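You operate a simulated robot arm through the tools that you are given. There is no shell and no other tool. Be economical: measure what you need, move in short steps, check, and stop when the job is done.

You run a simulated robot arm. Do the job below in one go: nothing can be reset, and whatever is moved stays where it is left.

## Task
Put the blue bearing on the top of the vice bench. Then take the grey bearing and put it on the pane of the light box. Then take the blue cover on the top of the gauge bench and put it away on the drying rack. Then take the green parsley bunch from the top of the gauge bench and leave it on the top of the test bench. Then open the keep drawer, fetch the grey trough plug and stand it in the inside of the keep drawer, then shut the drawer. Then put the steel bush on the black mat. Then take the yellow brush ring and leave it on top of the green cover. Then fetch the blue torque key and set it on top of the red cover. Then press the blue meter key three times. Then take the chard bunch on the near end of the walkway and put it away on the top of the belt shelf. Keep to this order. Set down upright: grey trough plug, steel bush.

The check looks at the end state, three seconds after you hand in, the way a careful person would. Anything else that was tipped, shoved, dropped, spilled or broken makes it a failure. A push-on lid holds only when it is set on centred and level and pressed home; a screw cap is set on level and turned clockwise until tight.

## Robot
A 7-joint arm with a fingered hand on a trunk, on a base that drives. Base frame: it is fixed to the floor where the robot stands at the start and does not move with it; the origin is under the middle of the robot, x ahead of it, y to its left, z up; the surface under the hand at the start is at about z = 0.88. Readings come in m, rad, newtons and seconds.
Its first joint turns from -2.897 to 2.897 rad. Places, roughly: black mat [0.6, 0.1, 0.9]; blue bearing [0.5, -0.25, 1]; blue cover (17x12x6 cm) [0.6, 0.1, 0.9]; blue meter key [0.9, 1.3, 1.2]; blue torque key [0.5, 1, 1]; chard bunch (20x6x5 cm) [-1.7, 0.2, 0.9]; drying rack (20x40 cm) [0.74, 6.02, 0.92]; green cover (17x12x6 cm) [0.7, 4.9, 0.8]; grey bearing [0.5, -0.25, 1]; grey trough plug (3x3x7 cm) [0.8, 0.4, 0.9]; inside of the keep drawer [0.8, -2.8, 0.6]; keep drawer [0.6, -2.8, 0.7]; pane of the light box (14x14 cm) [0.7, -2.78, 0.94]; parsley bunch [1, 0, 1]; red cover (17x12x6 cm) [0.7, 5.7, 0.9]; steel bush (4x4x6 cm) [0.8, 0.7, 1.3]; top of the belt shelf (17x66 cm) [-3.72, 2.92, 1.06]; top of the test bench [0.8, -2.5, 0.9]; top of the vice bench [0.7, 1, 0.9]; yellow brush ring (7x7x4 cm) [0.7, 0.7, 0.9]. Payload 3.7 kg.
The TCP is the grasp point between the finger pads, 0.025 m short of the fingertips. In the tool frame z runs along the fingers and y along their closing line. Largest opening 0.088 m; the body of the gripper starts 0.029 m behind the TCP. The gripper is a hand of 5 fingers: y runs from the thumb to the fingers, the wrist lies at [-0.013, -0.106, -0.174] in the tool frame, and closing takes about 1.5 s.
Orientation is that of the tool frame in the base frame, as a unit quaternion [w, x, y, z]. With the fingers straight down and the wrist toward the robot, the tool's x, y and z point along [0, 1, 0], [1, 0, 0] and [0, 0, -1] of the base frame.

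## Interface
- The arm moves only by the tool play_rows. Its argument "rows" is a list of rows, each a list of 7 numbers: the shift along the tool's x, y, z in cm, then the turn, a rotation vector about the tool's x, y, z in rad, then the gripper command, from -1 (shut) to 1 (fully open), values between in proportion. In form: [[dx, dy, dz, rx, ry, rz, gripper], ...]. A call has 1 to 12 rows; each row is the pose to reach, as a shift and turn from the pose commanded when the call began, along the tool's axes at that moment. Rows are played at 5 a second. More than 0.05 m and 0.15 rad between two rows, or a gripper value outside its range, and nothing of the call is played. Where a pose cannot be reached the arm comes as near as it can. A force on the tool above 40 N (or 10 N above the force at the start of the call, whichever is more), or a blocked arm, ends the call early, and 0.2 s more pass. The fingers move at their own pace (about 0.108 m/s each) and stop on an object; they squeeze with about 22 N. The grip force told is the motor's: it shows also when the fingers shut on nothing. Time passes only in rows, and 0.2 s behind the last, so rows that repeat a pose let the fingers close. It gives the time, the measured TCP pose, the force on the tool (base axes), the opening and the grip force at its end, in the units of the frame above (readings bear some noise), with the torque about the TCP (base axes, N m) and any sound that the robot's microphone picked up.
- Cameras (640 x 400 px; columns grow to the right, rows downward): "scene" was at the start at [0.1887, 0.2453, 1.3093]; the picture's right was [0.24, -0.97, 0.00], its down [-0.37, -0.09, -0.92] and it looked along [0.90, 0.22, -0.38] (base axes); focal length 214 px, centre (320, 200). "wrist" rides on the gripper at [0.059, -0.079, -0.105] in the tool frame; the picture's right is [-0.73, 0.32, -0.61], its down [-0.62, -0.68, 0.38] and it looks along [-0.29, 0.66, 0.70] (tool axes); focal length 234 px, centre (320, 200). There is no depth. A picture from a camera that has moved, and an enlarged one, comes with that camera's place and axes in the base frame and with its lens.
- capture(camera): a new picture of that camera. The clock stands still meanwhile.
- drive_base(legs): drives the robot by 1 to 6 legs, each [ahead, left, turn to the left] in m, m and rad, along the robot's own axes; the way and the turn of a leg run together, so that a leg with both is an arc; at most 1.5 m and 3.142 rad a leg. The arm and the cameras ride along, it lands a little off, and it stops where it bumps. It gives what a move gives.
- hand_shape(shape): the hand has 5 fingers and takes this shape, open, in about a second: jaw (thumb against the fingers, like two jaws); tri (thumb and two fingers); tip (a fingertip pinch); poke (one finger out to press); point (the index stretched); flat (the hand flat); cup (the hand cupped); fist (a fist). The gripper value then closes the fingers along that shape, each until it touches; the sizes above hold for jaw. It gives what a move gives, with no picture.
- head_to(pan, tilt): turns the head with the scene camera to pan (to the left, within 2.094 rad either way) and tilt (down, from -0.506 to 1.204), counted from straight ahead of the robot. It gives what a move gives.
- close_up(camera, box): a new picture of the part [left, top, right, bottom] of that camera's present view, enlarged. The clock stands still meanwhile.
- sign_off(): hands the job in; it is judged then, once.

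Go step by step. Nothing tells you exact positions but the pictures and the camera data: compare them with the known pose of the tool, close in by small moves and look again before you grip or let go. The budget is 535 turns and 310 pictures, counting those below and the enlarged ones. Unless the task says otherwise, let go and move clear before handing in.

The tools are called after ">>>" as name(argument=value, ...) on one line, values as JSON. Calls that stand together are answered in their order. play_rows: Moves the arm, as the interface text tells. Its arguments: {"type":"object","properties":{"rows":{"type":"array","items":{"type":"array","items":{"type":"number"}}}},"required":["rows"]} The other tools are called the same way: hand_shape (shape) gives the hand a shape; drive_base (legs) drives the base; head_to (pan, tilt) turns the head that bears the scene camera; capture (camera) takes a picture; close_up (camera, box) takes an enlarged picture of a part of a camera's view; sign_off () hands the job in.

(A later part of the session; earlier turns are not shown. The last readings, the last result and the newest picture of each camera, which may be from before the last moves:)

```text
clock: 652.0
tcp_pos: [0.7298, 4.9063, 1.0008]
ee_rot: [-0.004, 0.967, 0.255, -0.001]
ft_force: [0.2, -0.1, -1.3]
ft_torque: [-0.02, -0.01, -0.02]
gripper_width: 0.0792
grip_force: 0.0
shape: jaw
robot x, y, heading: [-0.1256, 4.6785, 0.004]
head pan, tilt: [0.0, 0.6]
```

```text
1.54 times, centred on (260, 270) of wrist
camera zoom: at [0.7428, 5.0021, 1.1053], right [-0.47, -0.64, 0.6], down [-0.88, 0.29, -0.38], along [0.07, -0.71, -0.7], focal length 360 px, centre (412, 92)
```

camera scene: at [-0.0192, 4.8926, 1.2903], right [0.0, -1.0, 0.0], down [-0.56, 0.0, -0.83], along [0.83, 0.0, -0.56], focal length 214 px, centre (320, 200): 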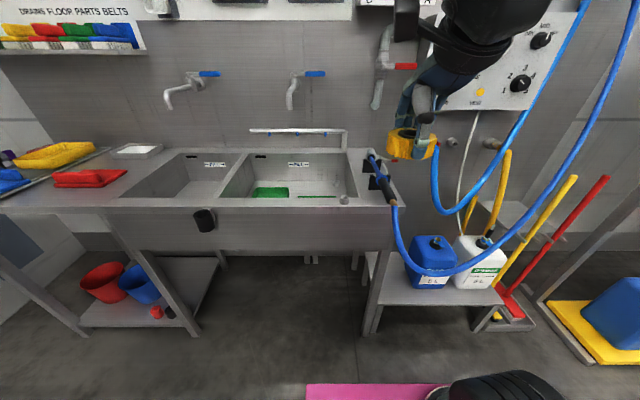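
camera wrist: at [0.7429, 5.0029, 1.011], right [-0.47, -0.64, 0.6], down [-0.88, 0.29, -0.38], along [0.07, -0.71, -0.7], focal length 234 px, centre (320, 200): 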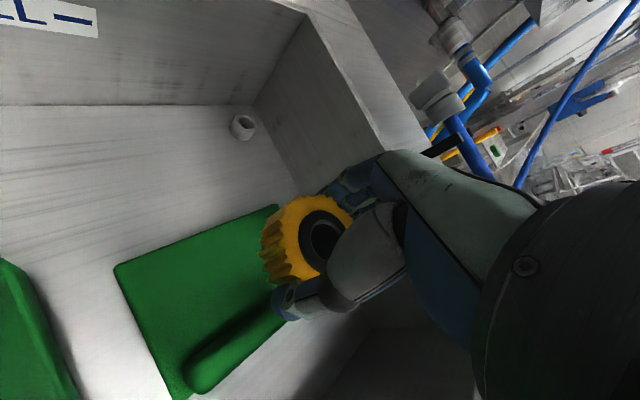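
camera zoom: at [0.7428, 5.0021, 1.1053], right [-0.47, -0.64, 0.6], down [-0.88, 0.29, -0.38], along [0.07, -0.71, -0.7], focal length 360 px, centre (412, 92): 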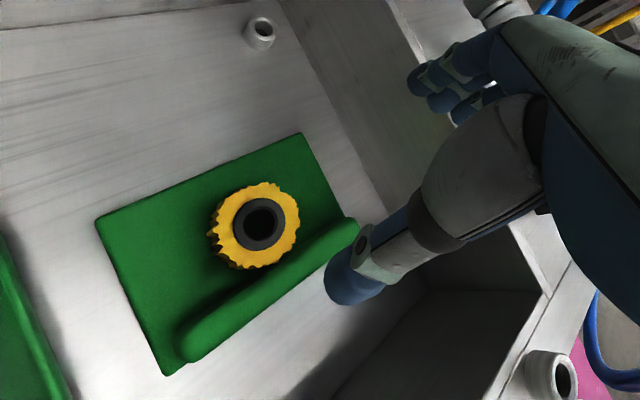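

Ring lies on the green cover. Now go back for the blue torque key (handle ≈ along x at (0.43–0.52, 0.903, 1.01)).

>>> play_rows(rows=[[0, 0, -4, 0, 0, -0.13, 1], [0, 0, -8, 0, 0, -0.26, 1], [0, 0, -12, 0, 0, -0.4, 1], [0, 0, -16, 0, 0, -0.53, 1], [0, 0, -18, 0, 0, -0.66, 1], [0, 0, -18, 0, 0, -0.8, 1], [0, 0, -18, 0, 0, -0.93, 1], [0, 0, -18, 0, 0, -1.06, 1]])

>>> play_rows(rows=[[0, -4.5, 0, 0, 0, 0, 1], [0, -9, 0, 0, 0, 0, 1], [0, -13.5, 0, 0, 0, 0, 1], [0, -18, 0, 0, 0, 0, 1], [0, -22.5, 0, 0, 0, 0, 1], [0, -27, 0, 0, 0, 0, 1], [0, -31.5, 0, 0, 0, 0, 1], [0, -36, 0, 0, 0, 0, 1]])

>>> drive_base(legs=[[-0.1, -1.0, 0], [-0.2, 0, 0], [0, -1.4, 0], [0, -1.25, 0]])

```text
clock: 653.8
tcp_pos: [0.7291, 4.9067, 1.1789]
ee_rot: [-0.003, 0.705, 0.71, 0.002]
ft_force: [0.1, 0.3, -0.6]
ft_torque: [0.01, -0.01, -0.01]
gripper_width: 0.0878
grip_force: 0.0
shape: jaw
robot x, y, heading: [-0.129, 4.678, -0.002]
head pan, tilt: [0.0, 0.6]
```

```text
clock: 655.6
tcp_pos: [0.3687, 4.9045, 1.1787]
ee_rot: [-0.003, 0.706, 0.709, 0.001]
ft_force: [-0.2, 0.2, -1.2]
ft_torque: [-0.02, 0.02, 0.02]
gripper_width: 0.0877
grip_force: 0.1
shape: jaw
robot x, y, heading: [-0.1262, 4.6831, -0.001]
head pan, tilt: [0.0, 0.6]
```

```text
clock: 674.5
tcp_pos: [0.0584, 1.2657, 1.1786]
ee_rot: [-0.003, 0.707, 0.707, 0.002]
ft_force: [0.3, 0.5, -0.8]
ft_torque: [-0.02, -0.01, 0.01]
gripper_width: 0.0878
grip_force: 0.0
shape: jaw
robot x, y, heading: [-0.4379, 1.0419, 0.001]
head pan, tilt: [0.0, 0.6]
```

>>> drive_base(legs=[[0.18, 0, 0]])

>>> play_rows(rows=[[-3, 2, -1, 0, 0, -0.14, 1], [-6, 4, -2, 0, 0, -0.28, 1], [-9, 6, -3, 0, 0, -0.42, 1], [-12, 8, -3, 0, 0, -0.56, 1], [-15, 10, -3, 0, 0, -0.7, 1], [-18, 12, -3, 0, 0, -0.84, 1], [-21, 14, -3, 0, 0, -0.98, 1], [-24, 16, -3, 0, 0, -1.12, 0.6], [-28, 18, -3, 0, 0, -1.26, 0.3], [-32, 20.5, -3, 0, 0, -1.4, 0.3], [-36, 23, -3, 0, 0, -1.54, 0.3]])

>>> capture(camera="wrist")

```text
clock: 676.0
tcp_pos: [0.2358, 1.2662, 1.1803]
ee_rot: [-0.004, 0.706, 0.708, 0.001]
ft_force: [0.8, -0.8, -0.1]
ft_torque: [0.03, -0.05, -0.03]
gripper_width: 0.0874
grip_force: 0.0
shape: jaw
robot x, y, heading: [-0.2545, 1.0421, -0.0]
head pan, tilt: [0.0, 0.6]
```

```text
clock: 678.4
tcp_pos: [0.4673, 0.906, 1.2088]
ee_rot: [0.001, 0.013, 1.0, 0.003]
ft_force: [-1.3, 0.4, 0.7]
ft_torque: [-0.01, -0.06, 0.0]
gripper_width: 0.0574
grip_force: 0.0
shape: jaw
robot x, y, heading: [-0.2625, 1.0415, 0.002]
head pan, tilt: [0.0, 0.6]
```

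```text
24 pictures are left
camera wrist: at [0.4073, 0.8253, 1.3125], right [0.73, 0.3, 0.61], down [0.61, -0.69, -0.39], along [0.31, 0.65, -0.69], focal length 234 px, centre (320, 200)
```

wrist: 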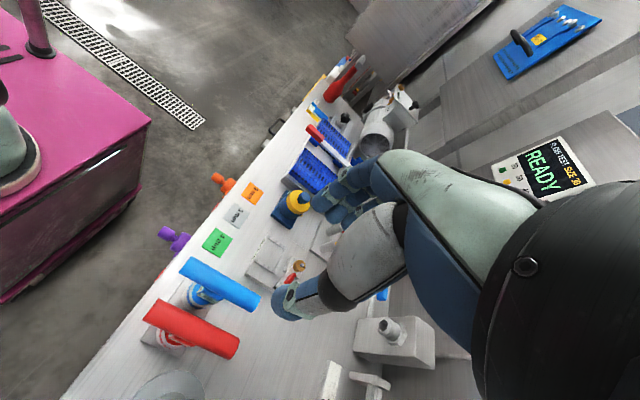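

Blue handle centre ≈(0.470,0.899), red one only 5 cm beside it. I'll narrow the opening to 34 mm and go down with the hand at y≈0.900.

>>> play_rows(rows=[[-0.3, -0.55, 4, 0, 0, 0, -0.22], [-0.3, -0.55, 8, 0, 0, 0, -0.22], [-0.3, -0.55, 12, 0, 0, 0, -0.22], [-0.3, -0.55, 14.5, 0, 0, 0, -0.22]])

>>> close_up(camera="wrist", box=[200, 160, 380, 320])

```text
clock: 679.4
tcp_pos: [0.4706, 0.9009, 1.063]
ee_rot: [0.0, 0.014, 1.0, 0.003]
ft_force: [-0.3, -0.1, -0.7]
ft_torque: [-0.02, -0.01, -0.03]
gripper_width: 0.035
grip_force: 0.2
shape: jaw
robot x, y, heading: [-0.2576, 1.0435, -0.002]
head pan, tilt: [0.0, 0.6]
```

```text
2.50 times, centred on (290, 240) of wrist
camera zoom: at [0.4104, 0.8214, 1.1665], right [0.74, 0.3, 0.61], down [0.6, -0.7, -0.39], along [0.31, 0.65, -0.69], focal length 585 px, centre (395, 100)
```

zoom: 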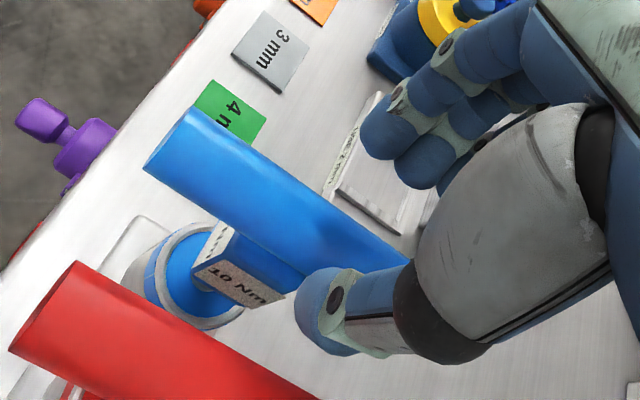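

>>> play_rows(rows=[[0, 0, 2.5, 0, 0, 0, -0.22], [0, 0, 5.1, 0, 0, 0, -0.22], [0, 0, 5.1, 0, 0, 0, -0.6], [0, 0, 5.1, 0, 0, 0, -1], [0, 0, 5.1, 0, 0, 0, -1], [0, 0, 5.1, 0, 0, 0, -1], [0, 0, 5.1, 0, 0, 0, -1]])

```text
clock: 681.0
tcp_pos: [0.4709, 0.9015, 1.0106]
ee_rot: [-0.001, 0.014, 1.0, 0.003]
ft_force: [1.3, 0.4, -0.1]
ft_torque: [0.01, 0.03, -0.01]
gripper_width: 0.0207
grip_force: 21.7
shape: jaw
robot x, y, heading: [-0.2617, 1.0406, -0.005]
head pan, tilt: [0.0, 0.6]
```

Gripped at 21 mm. Lift slowly straight up.

>>> play_rows(rows=[[0, 0, -1, 0, 0, 0, -1], [0, 0, -2.5, 0, 0, 0, -1], [0, 0, -4.5, 0, 0, 0, -1], [0, 0, -7, 0, 0, 0, -1], [0, 0, -10, 0, 0, 0, -1], [0, 0, -14, 0, 0, 0, -1], [0, 0, -18, 0, 0, 0, -1], [0, 0, -20, 0, 0, 0, -1]])

>>> head_to(pan=-0.2, tilt=0.3)

>>> capture(camera="scene")

```text
clock: 682.8
tcp_pos: [0.4712, 0.9021, 1.21]
ee_rot: [0.0, 0.014, 1.0, 0.003]
ft_force: [-0.2, -0.5, -2.9]
ft_torque: [0.01, -0.02, -0.01]
gripper_width: 0.0205
grip_force: 22.2
shape: jaw
robot x, y, heading: [-0.2591, 1.039, 0.001]
head pan, tilt: [0.0, 0.6]
```

```text
clock: 683.6
tcp_pos: [0.4711, 0.9019, 1.2108]
ee_rot: [-0.001, 0.013, 1.0, 0.004]
ft_force: [-0.1, 0.2, -0.8]
ft_torque: [0.03, 0.03, -0.03]
gripper_width: 0.0205
grip_force: 21.7
shape: jaw
robot x, y, heading: [-0.259, 1.0406, -0.006]
head pan, tilt: [-0.201, 0.3]
```

```text
22 pictures are left
camera scene: at [-0.0687, 1.247, 1.3177], right [-0.2, -0.98, 0.0], down [-0.29, 0.06, -0.95], along [0.94, -0.19, -0.3], focal length 214 px, centre (320, 200)
```

scene: 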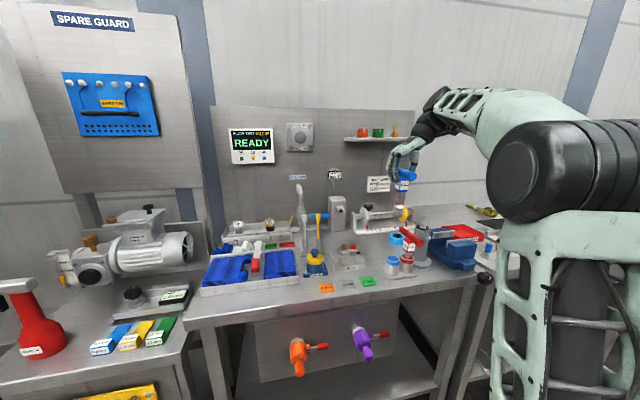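

The key is held (handle across the fingers, shaft down). Turn to the standard yaw, retract, and drive to the red cover.

>>> play_rows(rows=[[1.5, 0, 0, 0, 0, 0.14, -1], [3, 0, 0, 0, 0, 0.28, -1], [4.5, 0, 0, 0, 0, 0.42, -1], [6, 0, 0, 0, 0, 0.56, -1], [7.5, 0, 0, 0, 0, 0.7, -1], [9, 0, 0, 0, 0, 0.84, -1], [10.5, 0, 0, 0, 0, 0.98, -1], [12, 0, 0, 0, 0, 1.12, -1], [13, 0, 0, 0, 0, 1.26, -1], [14, 0, 0, 0, 0, 1.4, -1], [15, 0, 0, 0, 0, 1.54, -1]])

>>> drive_base(legs=[[-0.17, 0, 0], [0, 1.3, 0], [0, 1.3, 0], [0.2, 0, 0], [0, 1.0, 0], [0, 0.85, 0]])

>>> head_to(pan=0.0, tilt=0.5)

>>> capture(camera="scene")

```text
clock: 686.0
tcp_pos: [0.3219, 0.9044, 1.211]
ee_rot: [-0.003, 0.707, 0.707, 0.001]
ft_force: [-0.1, 0.6, -2.0]
ft_torque: [-0.02, 0.02, 0.01]
gripper_width: 0.0205
grip_force: 22.0
shape: jaw
robot x, y, heading: [-0.2575, 1.0431, 0.0]
head pan, tilt: [-0.201, 0.3]
```

```text
clock: 709.7
tcp_pos: [0.35, 5.3426, 1.2121]
ee_rot: [-0.003, 0.705, 0.709, 0.003]
ft_force: [-0.4, 0.8, -2.7]
ft_torque: [-0.02, -0.01, 0.0]
gripper_width: 0.0204
grip_force: 22.2
shape: jaw
robot x, y, heading: [-0.2301, 5.4782, -0.002]
head pan, tilt: [-0.201, 0.3]
```

```text
clock: 710.5
tcp_pos: [0.3491, 5.3428, 1.2108]
ee_rot: [-0.003, 0.707, 0.708, 0.002]
ft_force: [-0.2, 0.5, -1.9]
ft_torque: [-0.02, 0.01, 0.01]
gripper_width: 0.0207
grip_force: 22.1
shape: jaw
robot x, y, heading: [-0.2342, 5.4797, -0.001]
head pan, tilt: [0.0, 0.499]
```

```text
21 pictures are left
camera scene: at [-0.0409, 5.7026, 1.2994], right [0.0, -1.0, 0.0], down [-0.48, 0.0, -0.88], along [0.88, 0.0, -0.48], focal length 214 px, centre (320, 200)
```

scene: 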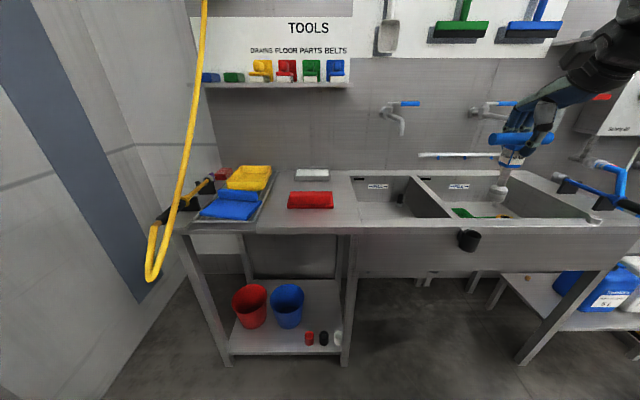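

>>> close_up(camera="scene", box=[270, 165, 360, 225])

>>> close_up(camera="scene", box=[470, 110, 570, 210])

```text
6.67 times, centred on (315, 195) of scene
camera zoom: at [-0.0409, 5.7026, 1.2994], right [0.0, -1.0, 0.0], down [-0.48, 0.0, -0.88], along [0.88, 0.0, -0.48], focal length 1430 px, centre (353, 233)
```

zoom: 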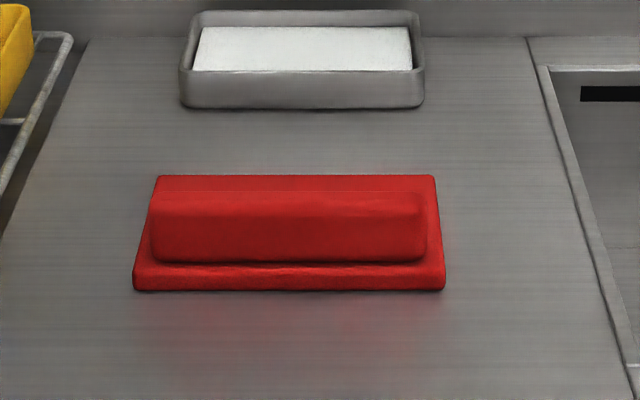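

```text
4.00 times, centred on (520, 160) of scene
camera zoom: at [-0.0409, 5.7026, 1.2994], right [0.0, -1.0, 0.0], down [-0.48, 0.0, -0.88], along [0.88, 0.0, -0.48], focal length 858 px, centre (-480, 360)
```

zoom: 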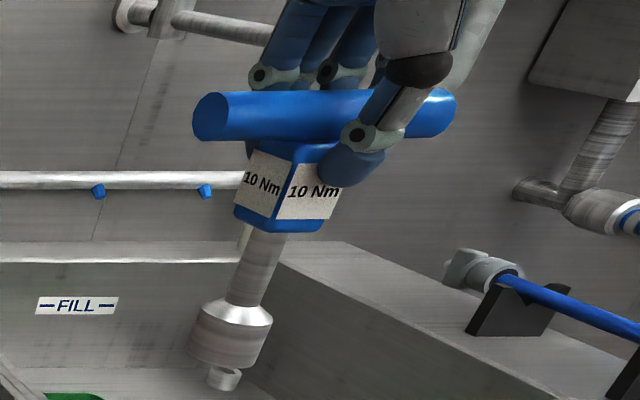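

The key is a T about 11×12 cm. I'll lay it with the socket on the plate and its shaft across the ridge: hand tilted ~−1.05 rad. Drive left, move over, tilt up high first.

>>> drive_base(legs=[[0, 0.16, 0]])

>>> play_rows(rows=[[3, 3.5, 0, 0, 0, 0, -1], [6, 7, 0, 0, 0, 0, -1], [9, 10.5, 0, 0, 0, 0, -1], [12, 14, 0, 0, 0, 0, -1], [15, 17.5, 0, 0, 0, 0, -1], [18, 21, 0, 0, 0, 0, -1], [21, 24.5, 0, 0, 0, 0, -1], [22, 27, 0, 0, 0, 0, -1]])

>>> play_rows(rows=[[0, 0, 0, -0.14, 0, 0, -1], [0, 0, 0, -0.28, 0, 0, -1], [0, 0, 0, -0.42, 0, 0, -1], [0, 0, 0, -0.56, 0, 0, -1], [0, 0, 0, -0.7, 0, 0, -1], [0, 0, 0, -0.84, 0, 0, -1], [0, 0, 0, -0.98, 0, 0, -1], [0, 0, 0, -1.05, 0, 0, -1]])

```text
clock: 711.9
tcp_pos: [0.3493, 5.5011, 1.2119]
ee_rot: [-0.003, 0.706, 0.709, 0.002]
ft_force: [0.0, 0.2, -1.4]
ft_torque: [0.0, -0.01, 0.0]
gripper_width: 0.0207
grip_force: 22.4
shape: jaw
robot x, y, heading: [-0.2292, 5.6376, -0.003]
head pan, tilt: [0.0, 0.499]
```

```text
clock: 713.7
tcp_pos: [0.6183, 5.7221, 1.2125]
ee_rot: [-0.003, 0.707, 0.707, 0.002]
ft_force: [-0.4, 0.3, -1.8]
ft_torque: [-0.04, 0.0, 0.01]
gripper_width: 0.0203
grip_force: 21.4
shape: jaw
robot x, y, heading: [-0.2289, 5.6385, -0.001]
head pan, tilt: [0.0, 0.499]
```

```text
clock: 715.5
tcp_pos: [0.6183, 5.723, 1.2109]
ee_rot: [0.351, 0.612, 0.612, 0.357]
ft_force: [0.3, 0.0, -2.1]
ft_torque: [0.0, 0.05, -0.03]
gripper_width: 0.0203
grip_force: 21.6
shape: jaw
robot x, y, heading: [-0.2306, 5.6394, -0.001]
head pan, tilt: [0.0, 0.499]
```

>>> play_rows(rows=[[0, -2.8, 2.6, 0, 0, 0, -1], [0, -5.7, 5.2, 0, 0, 0, -1], [0, -8.6, 7.7, 0, 0, 0, -1], [0, -11.6, 10.2, 0, 0, 0, -1], [0, -14.6, 12.8, 0, 0, 0, -1]])

>>> close_up(camera="scene", box=[250, 120, 410, 240])

```text
clock: 716.7
tcp_pos: [0.6572, 5.7235, 1.0217]
ee_rot: [0.352, 0.612, 0.612, 0.357]
ft_force: [-0.3, 0.0, -2.8]
ft_torque: [0.03, 0.06, 0.0]
gripper_width: 0.0203
grip_force: 22.2
shape: jaw
robot x, y, heading: [-0.2323, 5.6392, -0.002]
head pan, tilt: [0.0, 0.499]
```

```text
3.33 times, centred on (330, 180) of scene
camera zoom: at [-0.0408, 5.8616, 1.2994], right [0.0, -1.0, 0.0], down [-0.48, 0.0, -0.88], along [0.88, 0.0, -0.48], focal length 715 px, centre (287, 267)
```

zoom: 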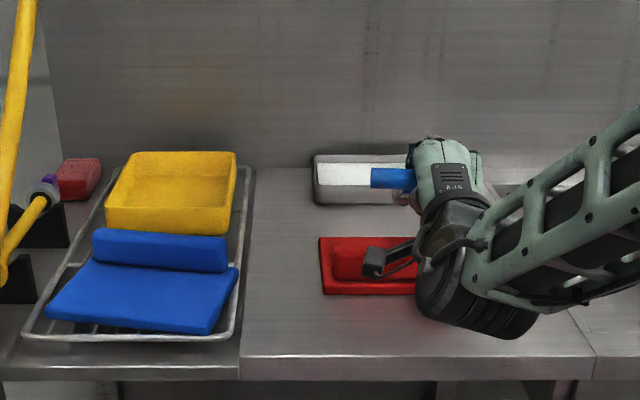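

>>> play_rows(rows=[[0, -2.1, 0.4, 0, 0, 0, -1], [0, -4.0, 1.3, 0, 0, 0, -1], [0, -5.0, 1.9, 0, 0, 0, -1]])

```text
clock: 717.6
tcp_pos: [0.6476, 5.7245, 0.9773]
ee_rot: [0.356, 0.61, 0.608, 0.363]
ft_force: [-5.7, -2.2, 17.6]
ft_torque: [-0.02, 0.21, 0.04]
gripper_width: 0.019
grip_force: 22.5
shape: jaw
robot x, y, heading: [-0.2301, 5.6358, 0.004]
head pan, tilt: [0.0, 0.499]
stopped in row 3: the force on the tool passed its limit at 43 N (the readings are from after the stop); the commanded pose is now the measured one
```

>>> capture(camera="wrist")

```text
17 pictures are left
camera wrist: at [0.5183, 5.7806, 0.9581], right [-0.37, -0.73, 0.57], down [0.01, -0.62, -0.79], along [0.93, -0.29, 0.24], focal length 234 px, centre (320, 200)
```

wrist: 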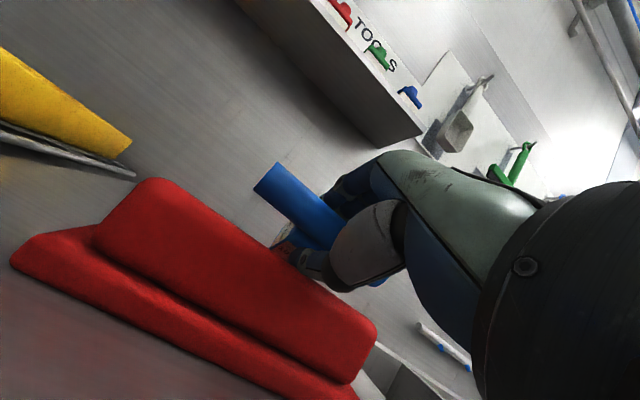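

The box of the key rests on the ridge. I'll lift 1 cm, go 2 cm further back so the weight lies behind the ridge, and set down again.

>>> play_rows(rows=[[0, 1.04, -0.6, 0, 0, 0, -1], [0, 2.0, 1.1, 0, 0, 0, -1], [0, 1.4, 1.5, 0, 0, 0, -1]])

>>> play_rows(rows=[[0, -0.26, 0.15, 0, 0, 0, -1], [0, -0.52, 0.3, 0, 0, 0, -1]])

```text
clock: 718.4
tcp_pos: [0.6672, 5.724, 0.978]
ee_rot: [0.355, 0.61, 0.61, 0.361]
ft_force: [-0.1, -0.3, 0.7]
ft_torque: [0.0, 0.13, 0.01]
gripper_width: 0.0197
grip_force: 22.5
shape: jaw
robot x, y, heading: [-0.2294, 5.6374, -0.0]
head pan, tilt: [0.0, 0.499]
```

```text
clock: 719.0
tcp_pos: [0.6674, 5.7252, 0.9759]
ee_rot: [0.356, 0.61, 0.608, 0.362]
ft_force: [-11.0, -2.8, 29.0]
ft_torque: [0.0, 0.76, 0.05]
gripper_width: 0.0185
grip_force: 21.5
shape: jaw
robot x, y, heading: [-0.2308, 5.6361, 0.002]
head pan, tilt: [0.0, 0.499]
```

>>> play_rows(rows=[[0, 0.2, -0.12, 0, 0, 0, -1], [0, 0.26, -0.15, 0, 0, 0, -0.5], [0, 0.26, -0.15, 0, 0, 0, -0.4], [0, 0.26, -0.15, 0, 0, 0, -0.25], [0, 0.26, -0.15, 0, 0, 0, 0], [0, 0.26, -0.15, 0, 0, 0, 0.3], [0, 0.26, -0.15, 0, 0, 0, 0.3]])

>>> capture(camera="wrist")

```text
clock: 720.6
tcp_pos: [0.6674, 5.7239, 0.9773]
ee_rot: [0.355, 0.61, 0.609, 0.361]
ft_force: [1.8, 1.5, 29.3]
ft_torque: [0.12, 0.42, -0.03]
gripper_width: 0.0391
grip_force: 0.1
shape: jaw
robot x, y, heading: [-0.2298, 5.6419, -0.001]
head pan, tilt: [0.0, 0.499]
```

```text
16 pictures are left
camera wrist: at [0.5381, 5.7806, 0.9588], right [-0.37, -0.73, 0.57], down [0.01, -0.62, -0.79], along [0.93, -0.29, 0.23], focal length 234 px, centre (320, 200)
```

wrist: 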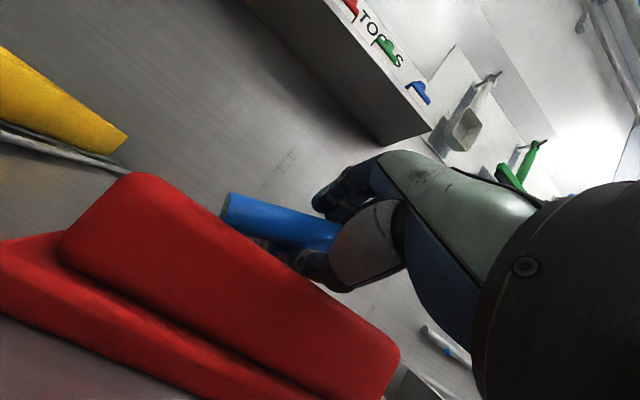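

>>> play_rows(rows=[[0, 0, -1, 0, 0, 0, 0.2], [0, 0, -2.5, 0, 0, 0, 0.2], [0, 0, -5, 0, 0, 0, 0.3], [0, 0, -8, 0, 0, 0, 0.5], [0, 0, -12, 0, 0, 0, 1], [0, 2, -16, 0, 0, 0, 1], [0, 5, -19, 0, 0, 0, 1]])

>>> close_up(camera="scene", box=[290, 140, 410, 230])

```text
clock: 722.2
tcp_pos: [0.5246, 5.7228, 1.1123]
ee_rot: [0.355, 0.611, 0.609, 0.36]
ft_force: [0.7, 0.0, -0.3]
ft_torque: [-0.01, -0.02, 0.0]
gripper_width: 0.0879
grip_force: 0.1
shape: jaw
robot x, y, heading: [-0.2284, 5.6385, -0.003]
head pan, tilt: [0.0, 0.499]
```

```text
4.44 times, centred on (350, 185) of scene
camera zoom: at [-0.0406, 5.8616, 1.2994], right [0.0, -1.0, 0.0], down [-0.48, 0.0, -0.88], along [0.88, 0.0, -0.48], focal length 953 px, centre (187, 267)
```

zoom: 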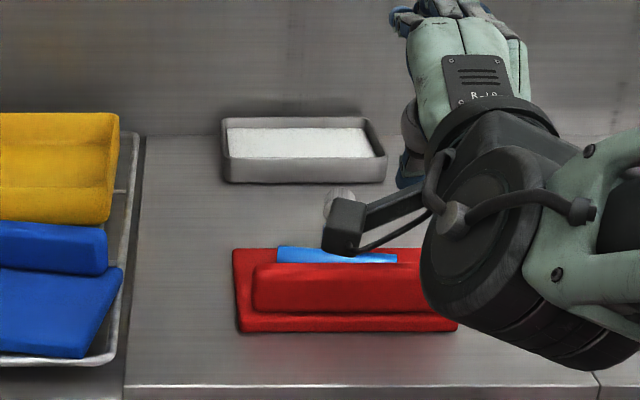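

The key slid back so its socket lies beyond the cover. I'll re-grip it by its box from above (yaw +90°) and lay it lengthwise on the plate.

>>> play_rows(rows=[[0, 2, 0, 0.14, 0, 0, 1], [0, 4, 0, 0.28, 0, 0, 1], [0, 6, 0, 0.42, 0, 0, 1], [0, 8, 0, 0.56, 0, 0, 1], [0, 8, 0, 0.7, 0, 0, 1], [0, 8, 0, 0.84, 0, 0, 1], [0, 8, 0, 0.98, 0, 0, 1], [0, 8, 0, 1.05, 0, 0, 1]])

>>> play_rows(rows=[[0, 0, 0, 0, 0, -0.14, 1], [0, 0, 0, 0, 0, -0.28, 1], [0, 0, 0, 0, 0, -0.42, 1], [0, 0, 0, 0, 0, -0.56, 1], [0, 0, 0, 0, 0, -0.7, 1], [0, 0, 0, 0, 0, -0.84, 1], [0, 0, 0, 0, 0, -0.98, 1], [0, 0, 0, 0, 0, -1.12, 1], [0, 0, 0, 0, 0, -1.26, 1], [0, 0, 0, 0, 0, -1.4, 1], [0, 0, 0, 0, 0, -1.54, 0.6], [0, 0, 0, 0, 0, -1.58, 0.4]])

>>> drive_base(legs=[[0.12, 0, 0]])

```text
clock: 724.0
tcp_pos: [0.5657, 5.7231, 1.1822]
ee_rot: [0.0, 0.706, 0.708, 0.006]
ft_force: [-0.2, 1.3, -0.2]
ft_torque: [-0.02, -0.04, 0.02]
gripper_width: 0.0877
grip_force: 0.1
shape: jaw
robot x, y, heading: [-0.2306, 5.6351, -0.001]
head pan, tilt: [0.0, 0.499]
```

```text
clock: 726.6
tcp_pos: [0.566, 5.7226, 1.181]
ee_rot: [0.006, -0.007, 1.0, 0.004]
ft_force: [-0.1, -0.3, 0.2]
ft_torque: [0.01, -0.01, -0.02]
gripper_width: 0.0618
grip_force: 0.0
shape: jaw
robot x, y, heading: [-0.2265, 5.638, 0.0]
head pan, tilt: [0.0, 0.499]
```

```text
clock: 727.8
tcp_pos: [0.6842, 5.7211, 1.1814]
ee_rot: [0.006, -0.005, 1.0, 0.003]
ft_force: [0.4, 0.0, 0.0]
ft_torque: [-0.02, -0.01, -0.03]
gripper_width: 0.0619
grip_force: 0.1
shape: jaw
robot x, y, heading: [-0.1104, 5.6365, 0.002]
head pan, tilt: [0.0, 0.499]
```

>>> play_rows(rows=[[-1.5, 0.2, 4, 0, 0, 0, 0.4], [-3, 0.4, 8, 0, 0, 0, 0.4], [-4.1, 0.4, 12, 0, 0, 0, 0.4], [-4.1, 0.4, 15, 0, 0, 0, 0.4]])

>>> capture(camera="wrist")

```text
clock: 728.8
tcp_pos: [0.727, 5.7287, 1.0314]
ee_rot: [0.005, -0.005, 1.0, 0.005]
ft_force: [-0.1, 0.1, 0.1]
ft_torque: [-0.01, -0.01, 0.01]
gripper_width: 0.0616
grip_force: 0.2
shape: jaw
robot x, y, heading: [-0.1125, 5.6416, 0.002]
head pan, tilt: [0.0, 0.499]
```

```text
14 pictures are left
camera wrist: at [0.6696, 5.6459, 1.1347], right [0.72, 0.33, 0.62], down [0.64, -0.67, -0.38], along [0.29, 0.67, -0.69], focal length 234 px, centre (320, 200)
```

wrist: 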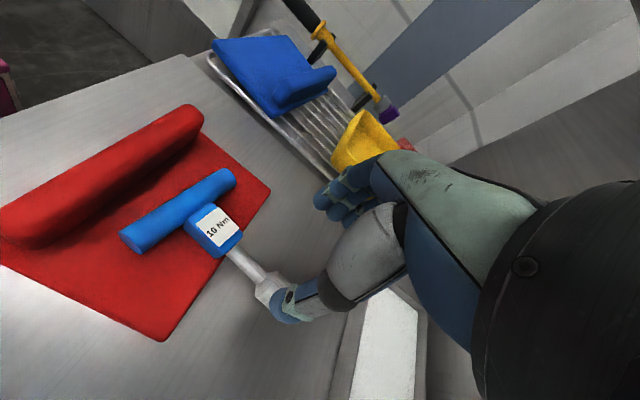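

The cover itself has slid ~6 cm toward me, and the key lies across its back edge. I'll grip the key by its box at about (0.68,5.735).

>>> play_rows(rows=[[2.5, 0.3, 2, 0, 0, 0, 0.4], [4.7, 0.5, 5, 0, 0, 0, 0.4], [4.7, 0.5, 8, 0, 0, 0, 0.4], [4.7, 0.5, 11, 0, 0, 0, 0.4], [4.7, 0.5, 11, 0, 0, 0, 0], [4.7, 0.5, 11, 0, 0, 0, -1], [4.7, 0.5, 11, 0, 0, 0, -1], [4.7, 0.5, 11, 0, 0, 0, -1], [4.7, 0.5, 11, 0, 0, 0, -1]])

```text
clock: 729.8
tcp_pos: [0.6824, 5.7354, 0.9385]
ee_rot: [0.008, -0.006, 1.0, 0.006]
ft_force: [-0.1, -0.1, 10.0]
ft_torque: [-0.32, 0.04, 0.0]
gripper_width: 0.0616
grip_force: 0.1
shape: jaw
robot x, y, heading: [-0.1085, 5.6431, 0.002]
head pan, tilt: [0.0, 0.499]
stopped in row 4: the force on the tool passed its limit at 56 N (the readings are from after the stop); the commanded pose is now the measured one
```

>>> play_rows(rows=[[0, 0, -2.5, 0, 0, 0, 0.6], [0, -1.3, -2.5, 0, 0, 0, 0.6], [0, -1.3, 0, 0, 0, 0, 0.6], [0, -1.3, 1.8, 0, 0, 0, 0.6]])

```text
clock: 730.7
tcp_pos: [0.6835, 5.7242, 0.938]
ee_rot: [0.014, -0.007, 1.0, 0.009]
ft_force: [-2.7, -0.8, 15.6]
ft_torque: [-0.32, 0.09, 0.02]
gripper_width: 0.0692
grip_force: 0.1
shape: jaw
robot x, y, heading: [-0.1132, 5.6373, -0.001]
head pan, tilt: [0.0, 0.499]
stopped in row 4: the force on the tool passed its limit at 61 N (the readings are from after the stop); the commanded pose is now the measured one
```

>>> play_rows(rows=[[0, 0, -2, 0, 0, 0, 0.6], [0, 0, -5, 0, 0, 0, 0.6]])

>>> close_up(camera="wrist", box=[60, 120, 380, 340])

```text
clock: 731.3
tcp_pos: [0.6828, 5.7238, 0.987]
ee_rot: [0.012, -0.006, 1.0, 0.008]
ft_force: [0.0, -1.0, -0.3]
ft_torque: [-0.03, 0.0, 0.02]
gripper_width: 0.0704
grip_force: 0.1
shape: jaw
robot x, y, heading: [-0.1103, 5.6396, 0.0]
head pan, tilt: [0.0, 0.499]
```

```text
1.82 times, centred on (220, 230) of wrist
camera zoom: at [0.6228, 5.6396, 1.0877], right [0.71, 0.32, 0.63], down [0.64, -0.67, -0.38], along [0.3, 0.67, -0.68], focal length 426 px, centre (502, 146)
```

zoom: 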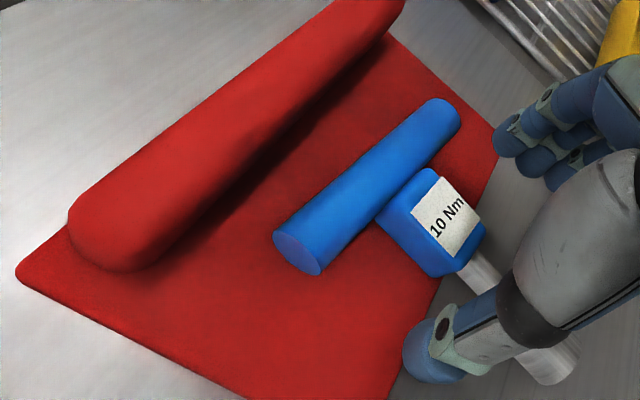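

The thumb was simply meeting the plate, which is higher than I assumed; so grip at z≈0.943 with y=5.732.

>>> play_rows(rows=[[0, 0.8, 2, 0, 0, 0, 0.4], [0, 0.8, 4.2, 0, 0, 0, 0.4], [0, 0.8, 4.2, 0, 0, 0, 0], [0, 0.8, 4.2, 0, 0, 0, -1], [0, 0.8, 4.2, 0, 0, 0, -1], [0, 0.8, 4.2, 0, 0, 0, -1], [0, 0.8, 4.2, 0, 0, 0, -1], [0, 0.8, 4.2, 0, 0, 0, -1]])

```text
clock: 733.1
tcp_pos: [0.6831, 5.7334, 0.9436]
ee_rot: [0.013, -0.006, 1.0, 0.009]
ft_force: [0.1, 0.0, 0.0]
ft_torque: [-0.01, -0.03, 0.01]
gripper_width: 0.0217
grip_force: 22.0
shape: jaw
robot x, y, heading: [-0.1166, 5.6389, 0.0]
head pan, tilt: [0.0, 0.499]
```

Gripped. Lift and rotate the yaw by −90° so the shaft points along −y.

>>> play_rows(rows=[[0, 0, -2, 0, 0, 0, -1], [0, 0, -5, 0, 0, 0.06, -1], [0, 0, -8, 0, 0, 0.2, -1], [0, 0, -9, 0, 0, 0.34, -1], [0, 0, -9, 0, 0, 0.48, -1], [0, 0, -9, 0, 0, 0.62, -1], [0, 0, -9, 0, 0, 0.76, -1], [0, 0, -9, 0, 0, 0.9, -1], [0, 0, -9, 0, 0, 1.04, -1], [0, 0, -9, 0, 0, 1.18, -1], [0, 0, -9, 0, 0, 1.32, -1], [0, 0, -9, 0, 0, 1.46, -1]])

>>> capture(camera="wrist")

```text
clock: 735.7
tcp_pos: [0.6814, 5.7307, 1.0361]
ee_rot: [0.005, 0.662, 0.749, 0.016]
ft_force: [0.1, 0.1, -2.3]
ft_torque: [-0.03, -0.02, 0.02]
gripper_width: 0.0215
grip_force: 22.0
shape: jaw
robot x, y, heading: [-0.1134, 5.6383, -0.004]
head pan, tilt: [0.0, 0.499]
```

```text
12 pictures are left
camera wrist: at [0.5939, 5.7754, 1.1377], right [0.39, -0.69, 0.61], down [-0.59, -0.7, -0.41], along [0.71, -0.2, -0.68], focal length 234 px, centre (320, 200)
```

wrist: 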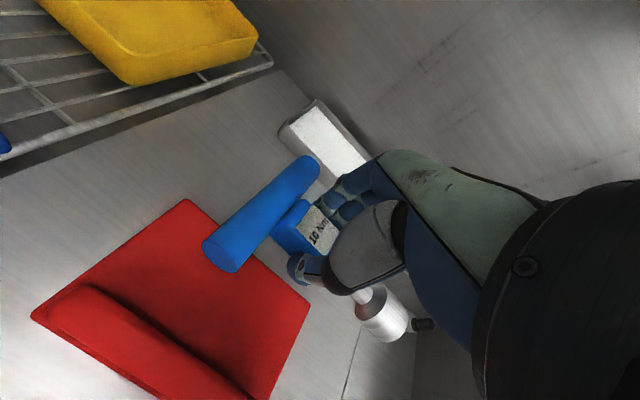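

Lay it: box at about (0.678,5.757), lowering to z≈0.945.

>>> play_rows(rows=[[1.3, -0.1, 2.5, 0, 0, 0.06, -1], [2.6, -0.2, 5, 0, 0, 0.12, -1], [2.6, -0.2, 7.5, 0, 0, 0.12, -1], [2.6, -0.2, 8.6, 0, 0, 0.12, -1]])

```text
clock: 736.7
tcp_pos: [0.6775, 5.7587, 0.9491]
ee_rot: [0.003, 0.705, 0.709, 0.015]
ft_force: [-0.6, -0.3, -1.4]
ft_torque: [-0.01, 0.02, 0.01]
gripper_width: 0.0217
grip_force: 22.2
shape: jaw
robot x, y, heading: [-0.1076, 5.6408, -0.0]
head pan, tilt: [0.0, 0.499]
```

>>> play_rows(rows=[[0, 0, 0.3, 0, 0, 0, -1], [0, 0, 0.6, 0, 0, 0, -1]])

```text
clock: 737.3
tcp_pos: [0.6784, 5.757, 0.9432]
ee_rot: [0.004, 0.706, 0.708, 0.015]
ft_force: [-0.4, -0.6, 4.6]
ft_torque: [-0.03, -0.03, 0.0]
gripper_width: 0.0218
grip_force: 22.3
shape: jaw
robot x, y, heading: [-0.1129, 5.64, 0.004]
head pan, tilt: [0.0, 0.499]
```

Contact. Open only part-way (ridge near the thumb) and rise straight up.

>>> play_rows(rows=[[0, 0, 0, 0, 0, 0, -0.45], [0, 0, 0, 0, 0, 0, -0.35], [0, 0, 0, 0, 0, 0, -0.2], [0, 0, 0, 0, 0, 0, -0.05], [0, 0, 0, 0, 0, 0, -0.05], [0, 0, -1.5, 0, 0, 0, -0.05], [0, 0, -4, 0, 0, 0, -0.05], [0, 0, -8, 0, 0, 0, -0.05], [0, 0, -12, 0, 0, 0, 0.5], [0, -4, -14, 0, 0, 0, 1], [0, -8, -16, 0, 0, 0, 1], [0, -12, -18, 0, 0, 0, 1]])

>>> close_up(camera="scene", box=[290, 160, 410, 250])

```text
clock: 739.9
tcp_pos: [0.5535, 5.7541, 1.1193]
ee_rot: [0.004, 0.706, 0.708, 0.015]
ft_force: [-0.2, 0.0, -0.6]
ft_torque: [-0.01, -0.01, 0.0]
gripper_width: 0.0881
grip_force: 0.1
shape: jaw
robot x, y, heading: [-0.1141, 5.6379, 0.001]
head pan, tilt: [0.0, 0.499]
```

```text
4.44 times, centred on (350, 205) of scene
camera zoom: at [0.0791, 5.8616, 1.2993], right [0.0, -1.0, 0.0], down [-0.48, 0.0, -0.88], along [0.88, 0.0, -0.48], focal length 953 px, centre (187, 178)
```

zoom: 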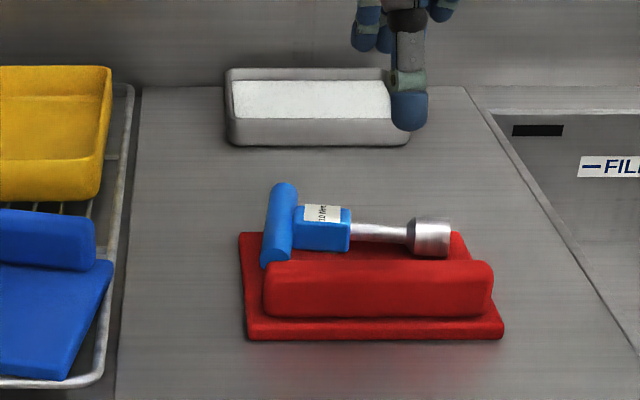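

The key lies fully on the red cover. The cover itself had slid ~7 cm; I'll push it gently back with the closed fingertips against the ridge.

>>> play_rows(rows=[[-1, -0.5, 3, 0, 0, 0, -1], [-1.9, -1, 7, 0, 0, 0, -1], [-1.9, -1, 11, 0, 0, 0, -1], [-1.9, -1, 15, 0, 0, 0, -1], [-1.9, -1, 18, 0, 0, 0, -1], [-1.9, -1, 18, 0, 0, 0, -1], [-1.9, -1, 18, 0, 0, 0, -1]])

>>> play_rows(rows=[[0, 0.5, 0, 0, 0, 0, -1], [0, 1.0, 0, 0, 0, 0, -1], [0, 1.5, 0, 0, 0, 0, -1], [0, 2.0, 0, 0, 0, 0, -1], [0, 2.5, 0, 0, 0, 0, -1]])

```text
clock: 741.5
tcp_pos: [0.5491, 5.7392, 0.9389]
ee_rot: [0.003, 0.706, 0.708, 0.016]
ft_force: [0.7, 0.6, -0.2]
ft_torque: [-0.01, 0.0, -0.01]
gripper_width: 0.0
grip_force: 21.5
shape: jaw
robot x, y, heading: [-0.111, 5.6416, 0.003]
head pan, tilt: [0.0, 0.499]
```

```text
clock: 742.7
tcp_pos: [0.5739, 5.739, 0.9388]
ee_rot: [0.002, 0.706, 0.708, 0.017]
ft_force: [-2.6, -0.2, 1.3]
ft_torque: [0.02, -0.06, -0.1]
gripper_width: 0.0
grip_force: 22.1
shape: jaw
robot x, y, heading: [-0.1092, 5.639, -0.002]
head pan, tilt: [0.0, 0.499]
```

>>> play_rows(rows=[[0, 0.5, 0, 0, 0, 0, -1], [0, 1.0, 0, 0, 0, 0, -1], [0, 1.5, 0, 0, 0, 0, -1], [0, 2.0, 0, 0, 0, 0, -1], [0, 2.5, 0, 0, 0, 0, -1], [0, 3.0, 0, 0, 0, 0, -1], [0, 3.5, 0, 0, 0, 0, -1], [0, 4.0, 0, 0, 0, 0, -1], [0, 4.5, 0, 0, 0, 0, -1], [0, 5.0, 0, 0, 0, 0, -1], [0, 5.5, 0, 0, 0, 0, -1], [0, 6.0, 0, 0, 0, 0, -1]])

>>> play_rows(rows=[[0, 0.4, 0, 0, 0, 0, -1], [0, 0.8, 0, 0, 0, 0, -1], [0, 0, 0, 0, 0, 0, -1], [0, -2, 0, 0, 0, 0, -1], [0, -4, -3, 0, 0, 0, -1], [0, -6, -7, 0, 0, 0, -1], [0, -8, -11, 0, 0, 0, 0], [0, -12, -13, 0, 0, 0, 1], [0, -16, -15, 0, 0, 0, 1]])

>>> close_up(camera="scene", box=[290, 160, 410, 250])

```text
clock: 745.3
tcp_pos: [0.6331, 5.7383, 0.9425]
ee_rot: [0.003, 0.705, 0.709, 0.015]
ft_force: [-3.0, -1.3, 0.7]
ft_torque: [-0.01, -0.02, -0.05]
gripper_width: 0.0001
grip_force: 22.0
shape: jaw
robot x, y, heading: [-0.1127, 5.6388, 0.001]
head pan, tilt: [0.0, 0.499]
```

```text
clock: 747.3
tcp_pos: [0.4688, 5.7362, 1.0872]
ee_rot: [0.003, 0.706, 0.708, 0.016]
ft_force: [0.2, 0.3, -0.3]
ft_torque: [0.0, 0.03, -0.01]
gripper_width: 0.0877
grip_force: 0.0
shape: jaw
robot x, y, heading: [-0.1113, 5.6392, 0.006]
head pan, tilt: [0.0, 0.499]
```

```text
4.44 times, centred on (350, 205) of scene
camera zoom: at [0.0791, 5.8616, 1.2994], right [0.0, -1.0, 0.0], down [-0.48, 0.0, -0.88], along [0.88, 0.0, -0.48], focal length 953 px, centre (187, 178)
```

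zoom: 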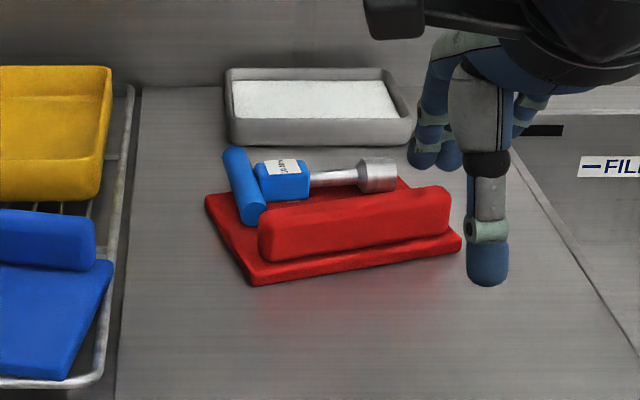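

The cover is back near its place with the key on it. Now drive to the meter on the vice bench.

>>> play_rows(rows=[[0, -2, -4, 0, 0, 0, 1], [0, -4, -8, 0, 0, 0, 1], [0, -6, -10, 0, 0, 0, 1]])

>>> drive_base(legs=[[-0.12, -1.0, 0], [0, -0.6, 0], [-0.2, 0, 0], [0, -1.4, 0], [0, -1.3, 0], [0.25, 0, 0]])

>>> head_to(pan=-0.1, tilt=0.15)

>>> capture(camera="scene")

```text
clock: 748.1
tcp_pos: [0.406, 5.7339, 1.184]
ee_rot: [0.003, 0.705, 0.709, 0.015]
ft_force: [0.4, 0.2, -0.2]
ft_torque: [0.0, -0.03, -0.01]
gripper_width: 0.0875
grip_force: 0.1
shape: jaw
robot x, y, heading: [-0.1082, 5.6394, 0.001]
head pan, tilt: [0.0, 0.499]
```

```text
clock: 771.7
tcp_pos: [0.3562, 1.4331, 1.1838]
ee_rot: [0.003, 0.705, 0.709, 0.015]
ft_force: [-0.2, -1.1, 0.0]
ft_torque: [0.0, -0.02, 0.03]
gripper_width: 0.0879
grip_force: 0.0
shape: jaw
robot x, y, heading: [-0.1606, 1.3363, 0.0]
head pan, tilt: [0.0, 0.499]
```

```text
clock: 772.5
tcp_pos: [0.3566, 1.4328, 1.184]
ee_rot: [0.004, 0.705, 0.709, 0.016]
ft_force: [-0.3, 0.4, -0.3]
ft_torque: [0.02, 0.0, 0.01]
gripper_width: 0.0876
grip_force: 0.1
shape: jaw
robot x, y, heading: [-0.1604, 1.3368, 0.003]
head pan, tilt: [-0.099, 0.15]
```

```text
9 pictures are left
camera scene: at [0.0289, 1.5495, 1.3317], right [-0.1, -1.0, 0.0], down [-0.15, 0.01, -0.99], along [0.98, -0.09, -0.15], focal length 214 px, centre (320, 200)
```

scene: 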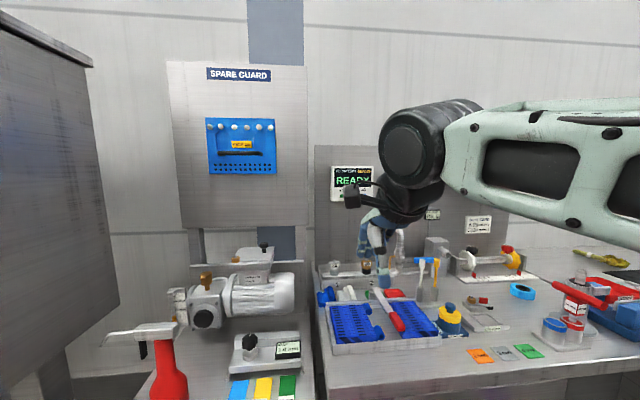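

>>> play_rows(rows=[[-4, 0, 0, 0, 0, 0, 1], [-8, 0, 0, 0, 0, 0, 1], [-12, 0, 0, 0, 0, 0, 1], [-16, 0, 0, 0, 0, 0, 1], [-20, 0, 0, 0, 0, 0, 1]])

>>> close_up(camera="scene", box=[320, 155, 390, 210])

```text
clock: 773.7
tcp_pos: [0.3583, 1.2329, 1.1809]
ee_rot: [0.004, 0.704, 0.71, 0.016]
ft_force: [-0.9, -0.1, 0.0]
ft_torque: [-0.04, 0.0, 0.01]
gripper_width: 0.0877
grip_force: 0.1
shape: jaw
robot x, y, heading: [-0.1616, 1.3379, 0.003]
head pan, tilt: [-0.099, 0.15]
```

```text
7.27 times, centred on (355, 182) of scene
camera zoom: at [0.0288, 1.5496, 1.3318], right [-0.1, -1.0, 0.0], down [-0.15, 0.01, -0.99], along [0.98, -0.09, -0.15], focal length 1560 px, centre (66, 327)
```

zoom: 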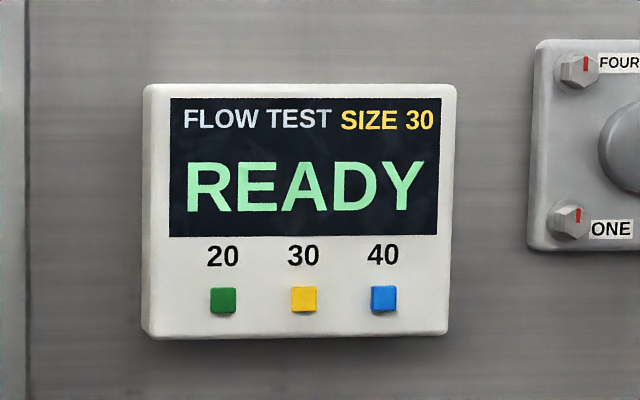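

Blue key ("40") at about (0.885,1.287,1.213). Take the poke shape, come in front and tilt the finger forward.

>>> drive_base(legs=[[0.07, 0, 0]])

>>> hand_shape(shape="poke")

>>> play_rows(rows=[[0.8, 4.5, -0.8, 0, 0, 0, 1], [1.6, 9, -1.6, 0, 0, 0, 1], [2.4, 13.5, -2.4, 0, 0, 0, 1], [3.2, 18, -3.2, 0, 0, 0, 1], [4, 22.5, -4, 0, 0, 0, 1], [5, 27, -4, 0, 0, 0, 1]])

>>> play_rows(rows=[[0, 0, 0, -0.14, 0, 0, 1], [0, 0, 0, -0.28, 0, 0, 1], [0, 0, 0, -0.42, 0, 0, 1], [0, 0, 0, -0.56, 0, 0, 1], [0, 0, 0, -0.7, 0, 0, 1], [0, 0, 0, -0.84, 0, 0, 1], [0, 0, 0, -0.98, 0, 0, 1], [0, 0, 0, -1.12, 0, 0, 1], [0, 0, 0, -1.26, 0, 0, 1], [0, 0, 0, -1.35, 0, 0, 1]])

```text
clock: 774.7
tcp_pos: [0.43, 1.2321, 1.1816]
ee_rot: [0.004, 0.705, 0.71, 0.016]
ft_force: [-0.3, 0.3, -0.3]
ft_torque: [-0.02, -0.01, -0.01]
gripper_width: 0.0877
grip_force: 0.0
shape: jaw
robot x, y, heading: [-0.0948, 1.3342, 0.004]
head pan, tilt: [-0.099, 0.15]
```

```text
clock: 775.6
tcp_pos: [0.4286, 1.2335, 1.1797]
ee_rot: [0.003, 0.705, 0.709, 0.016]
ft_force: [-0.2, 0.6, 0.3]
ft_torque: [0.03, -0.01, -0.03]
gripper_width: 0.0004
grip_force: 0.0
shape: poke
robot x, y, heading: [-0.0935, 1.3356, 0.003]
head pan, tilt: [-0.099, 0.15]
```

```text
clock: 777.0
tcp_pos: [0.6961, 1.2828, 1.2303]
ee_rot: [0.005, 0.705, 0.709, 0.017]
ft_force: [-0.1, 0.3, 0.2]
ft_torque: [-0.01, -0.02, -0.02]
gripper_width: 0.0
grip_force: 0.0
shape: poke
robot x, y, heading: [-0.0907, 1.3351, 0.003]
head pan, tilt: [-0.099, 0.15]
```

```text
clock: 779.2
tcp_pos: [0.6971, 1.2832, 1.2291]
ee_rot: [0.443, 0.548, 0.544, 0.456]
ft_force: [-0.2, -0.7, -0.1]
ft_torque: [0.0, 0.0, -0.01]
gripper_width: 0.0
grip_force: 0.1
shape: poke
robot x, y, heading: [-0.0938, 1.3352, 0.006]
head pan, tilt: [-0.099, 0.15]
```

>>> play_rows(rows=[[0, 0.5, 4.5, 0, 0, 0, 1], [0, 1.0, 9, 0, 0, 0, 1], [0, 1.6, 13.0, 0, 0, 0, 1]])

>>> close_up(camera="scene", box=[325, 150, 405, 220])

```text
clock: 780.0
tcp_pos: [0.8287, 1.2845, 1.2202]
ee_rot: [0.443, 0.548, 0.544, 0.456]
ft_force: [0.6, -0.5, 0.1]
ft_torque: [-0.03, 0.0, 0.0]
gripper_width: 0.0
grip_force: 0.1
shape: poke
robot x, y, heading: [-0.0919, 1.3314, 0.006]
head pan, tilt: [-0.099, 0.15]
```

```text
5.71 times, centred on (365, 185) of scene
camera zoom: at [0.0986, 1.5497, 1.3318], right [-0.1, -1.0, 0.0], down [-0.15, 0.01, -0.99], along [0.98, -0.09, -0.15], focal length 1226 px, centre (63, 286)
```

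zoom: 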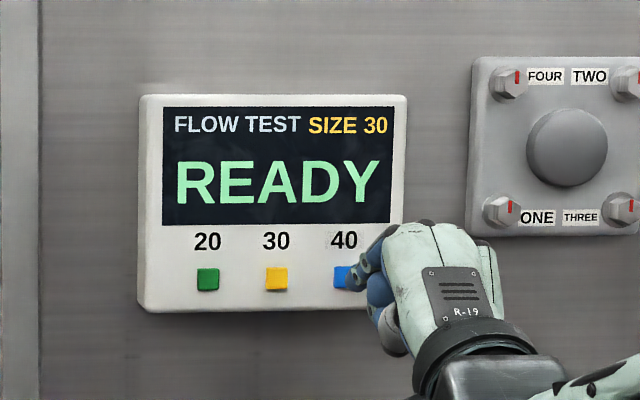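

Finger aligned with the blue key. Advance straight in small steps.

>>> play_rows(rows=[[0, 0.2, 1.0, 0, 0, 0, 1], [0, 0.35, 1.8, 0, 0, 0, 1], [0, 0.43, 2.2, 0, 0, 0, 1]])

```text
clock: 780.8
tcp_pos: [0.845, 1.2869, 1.2231]
ee_rot: [0.444, 0.546, 0.543, 0.458]
ft_force: [-28.8, 1.2, -2.3]
ft_torque: [0.01, 0.27, 0.09]
gripper_width: 0.0
grip_force: 0.0
shape: poke
robot x, y, heading: [-0.0889, 1.3344, 0.001]
head pan, tilt: [-0.099, 0.15]
heard: click
stopped in row 3: the force on the tool passed its limit at 43 N (the readings are from after the stop); the commanded pose is now the measured one
```

A click: first press. Back off 1.5 cm.

>>> play_rows(rows=[[0, -0.15, -0.75, 0, 0, 0, 1], [0, -0.4, -1.5, 0, 0, 0, 1], [0, -0.4, -1.5, 0, 0, 0, 1]])

>>> play_rows(rows=[[0, 0.1, 0.5, 0, 0, 0, 1], [0, 0.2, 1.0, 0, 0, 0, 1], [0, 0.27, 1.4, 0, 0, 0, 1]])

```text
clock: 781.6
tcp_pos: [0.8294, 1.2857, 1.2218]
ee_rot: [0.444, 0.545, 0.544, 0.458]
ft_force: [0.5, -0.8, -0.3]
ft_torque: [-0.02, 0.01, 0.03]
gripper_width: 0.0003
grip_force: 0.0
shape: poke
robot x, y, heading: [-0.0933, 1.3344, 0.003]
head pan, tilt: [-0.099, 0.15]
```

```text
clock: 782.4
tcp_pos: [0.8434, 1.2875, 1.2235]
ee_rot: [0.445, 0.545, 0.543, 0.459]
ft_force: [-28.6, 1.5, 0.7]
ft_torque: [0.02, 0.07, 0.16]
gripper_width: 0.0
grip_force: 0.1
shape: poke
robot x, y, heading: [-0.0931, 1.3343, -0.0]
head pan, tilt: [-0.099, 0.15]
heard: click
```

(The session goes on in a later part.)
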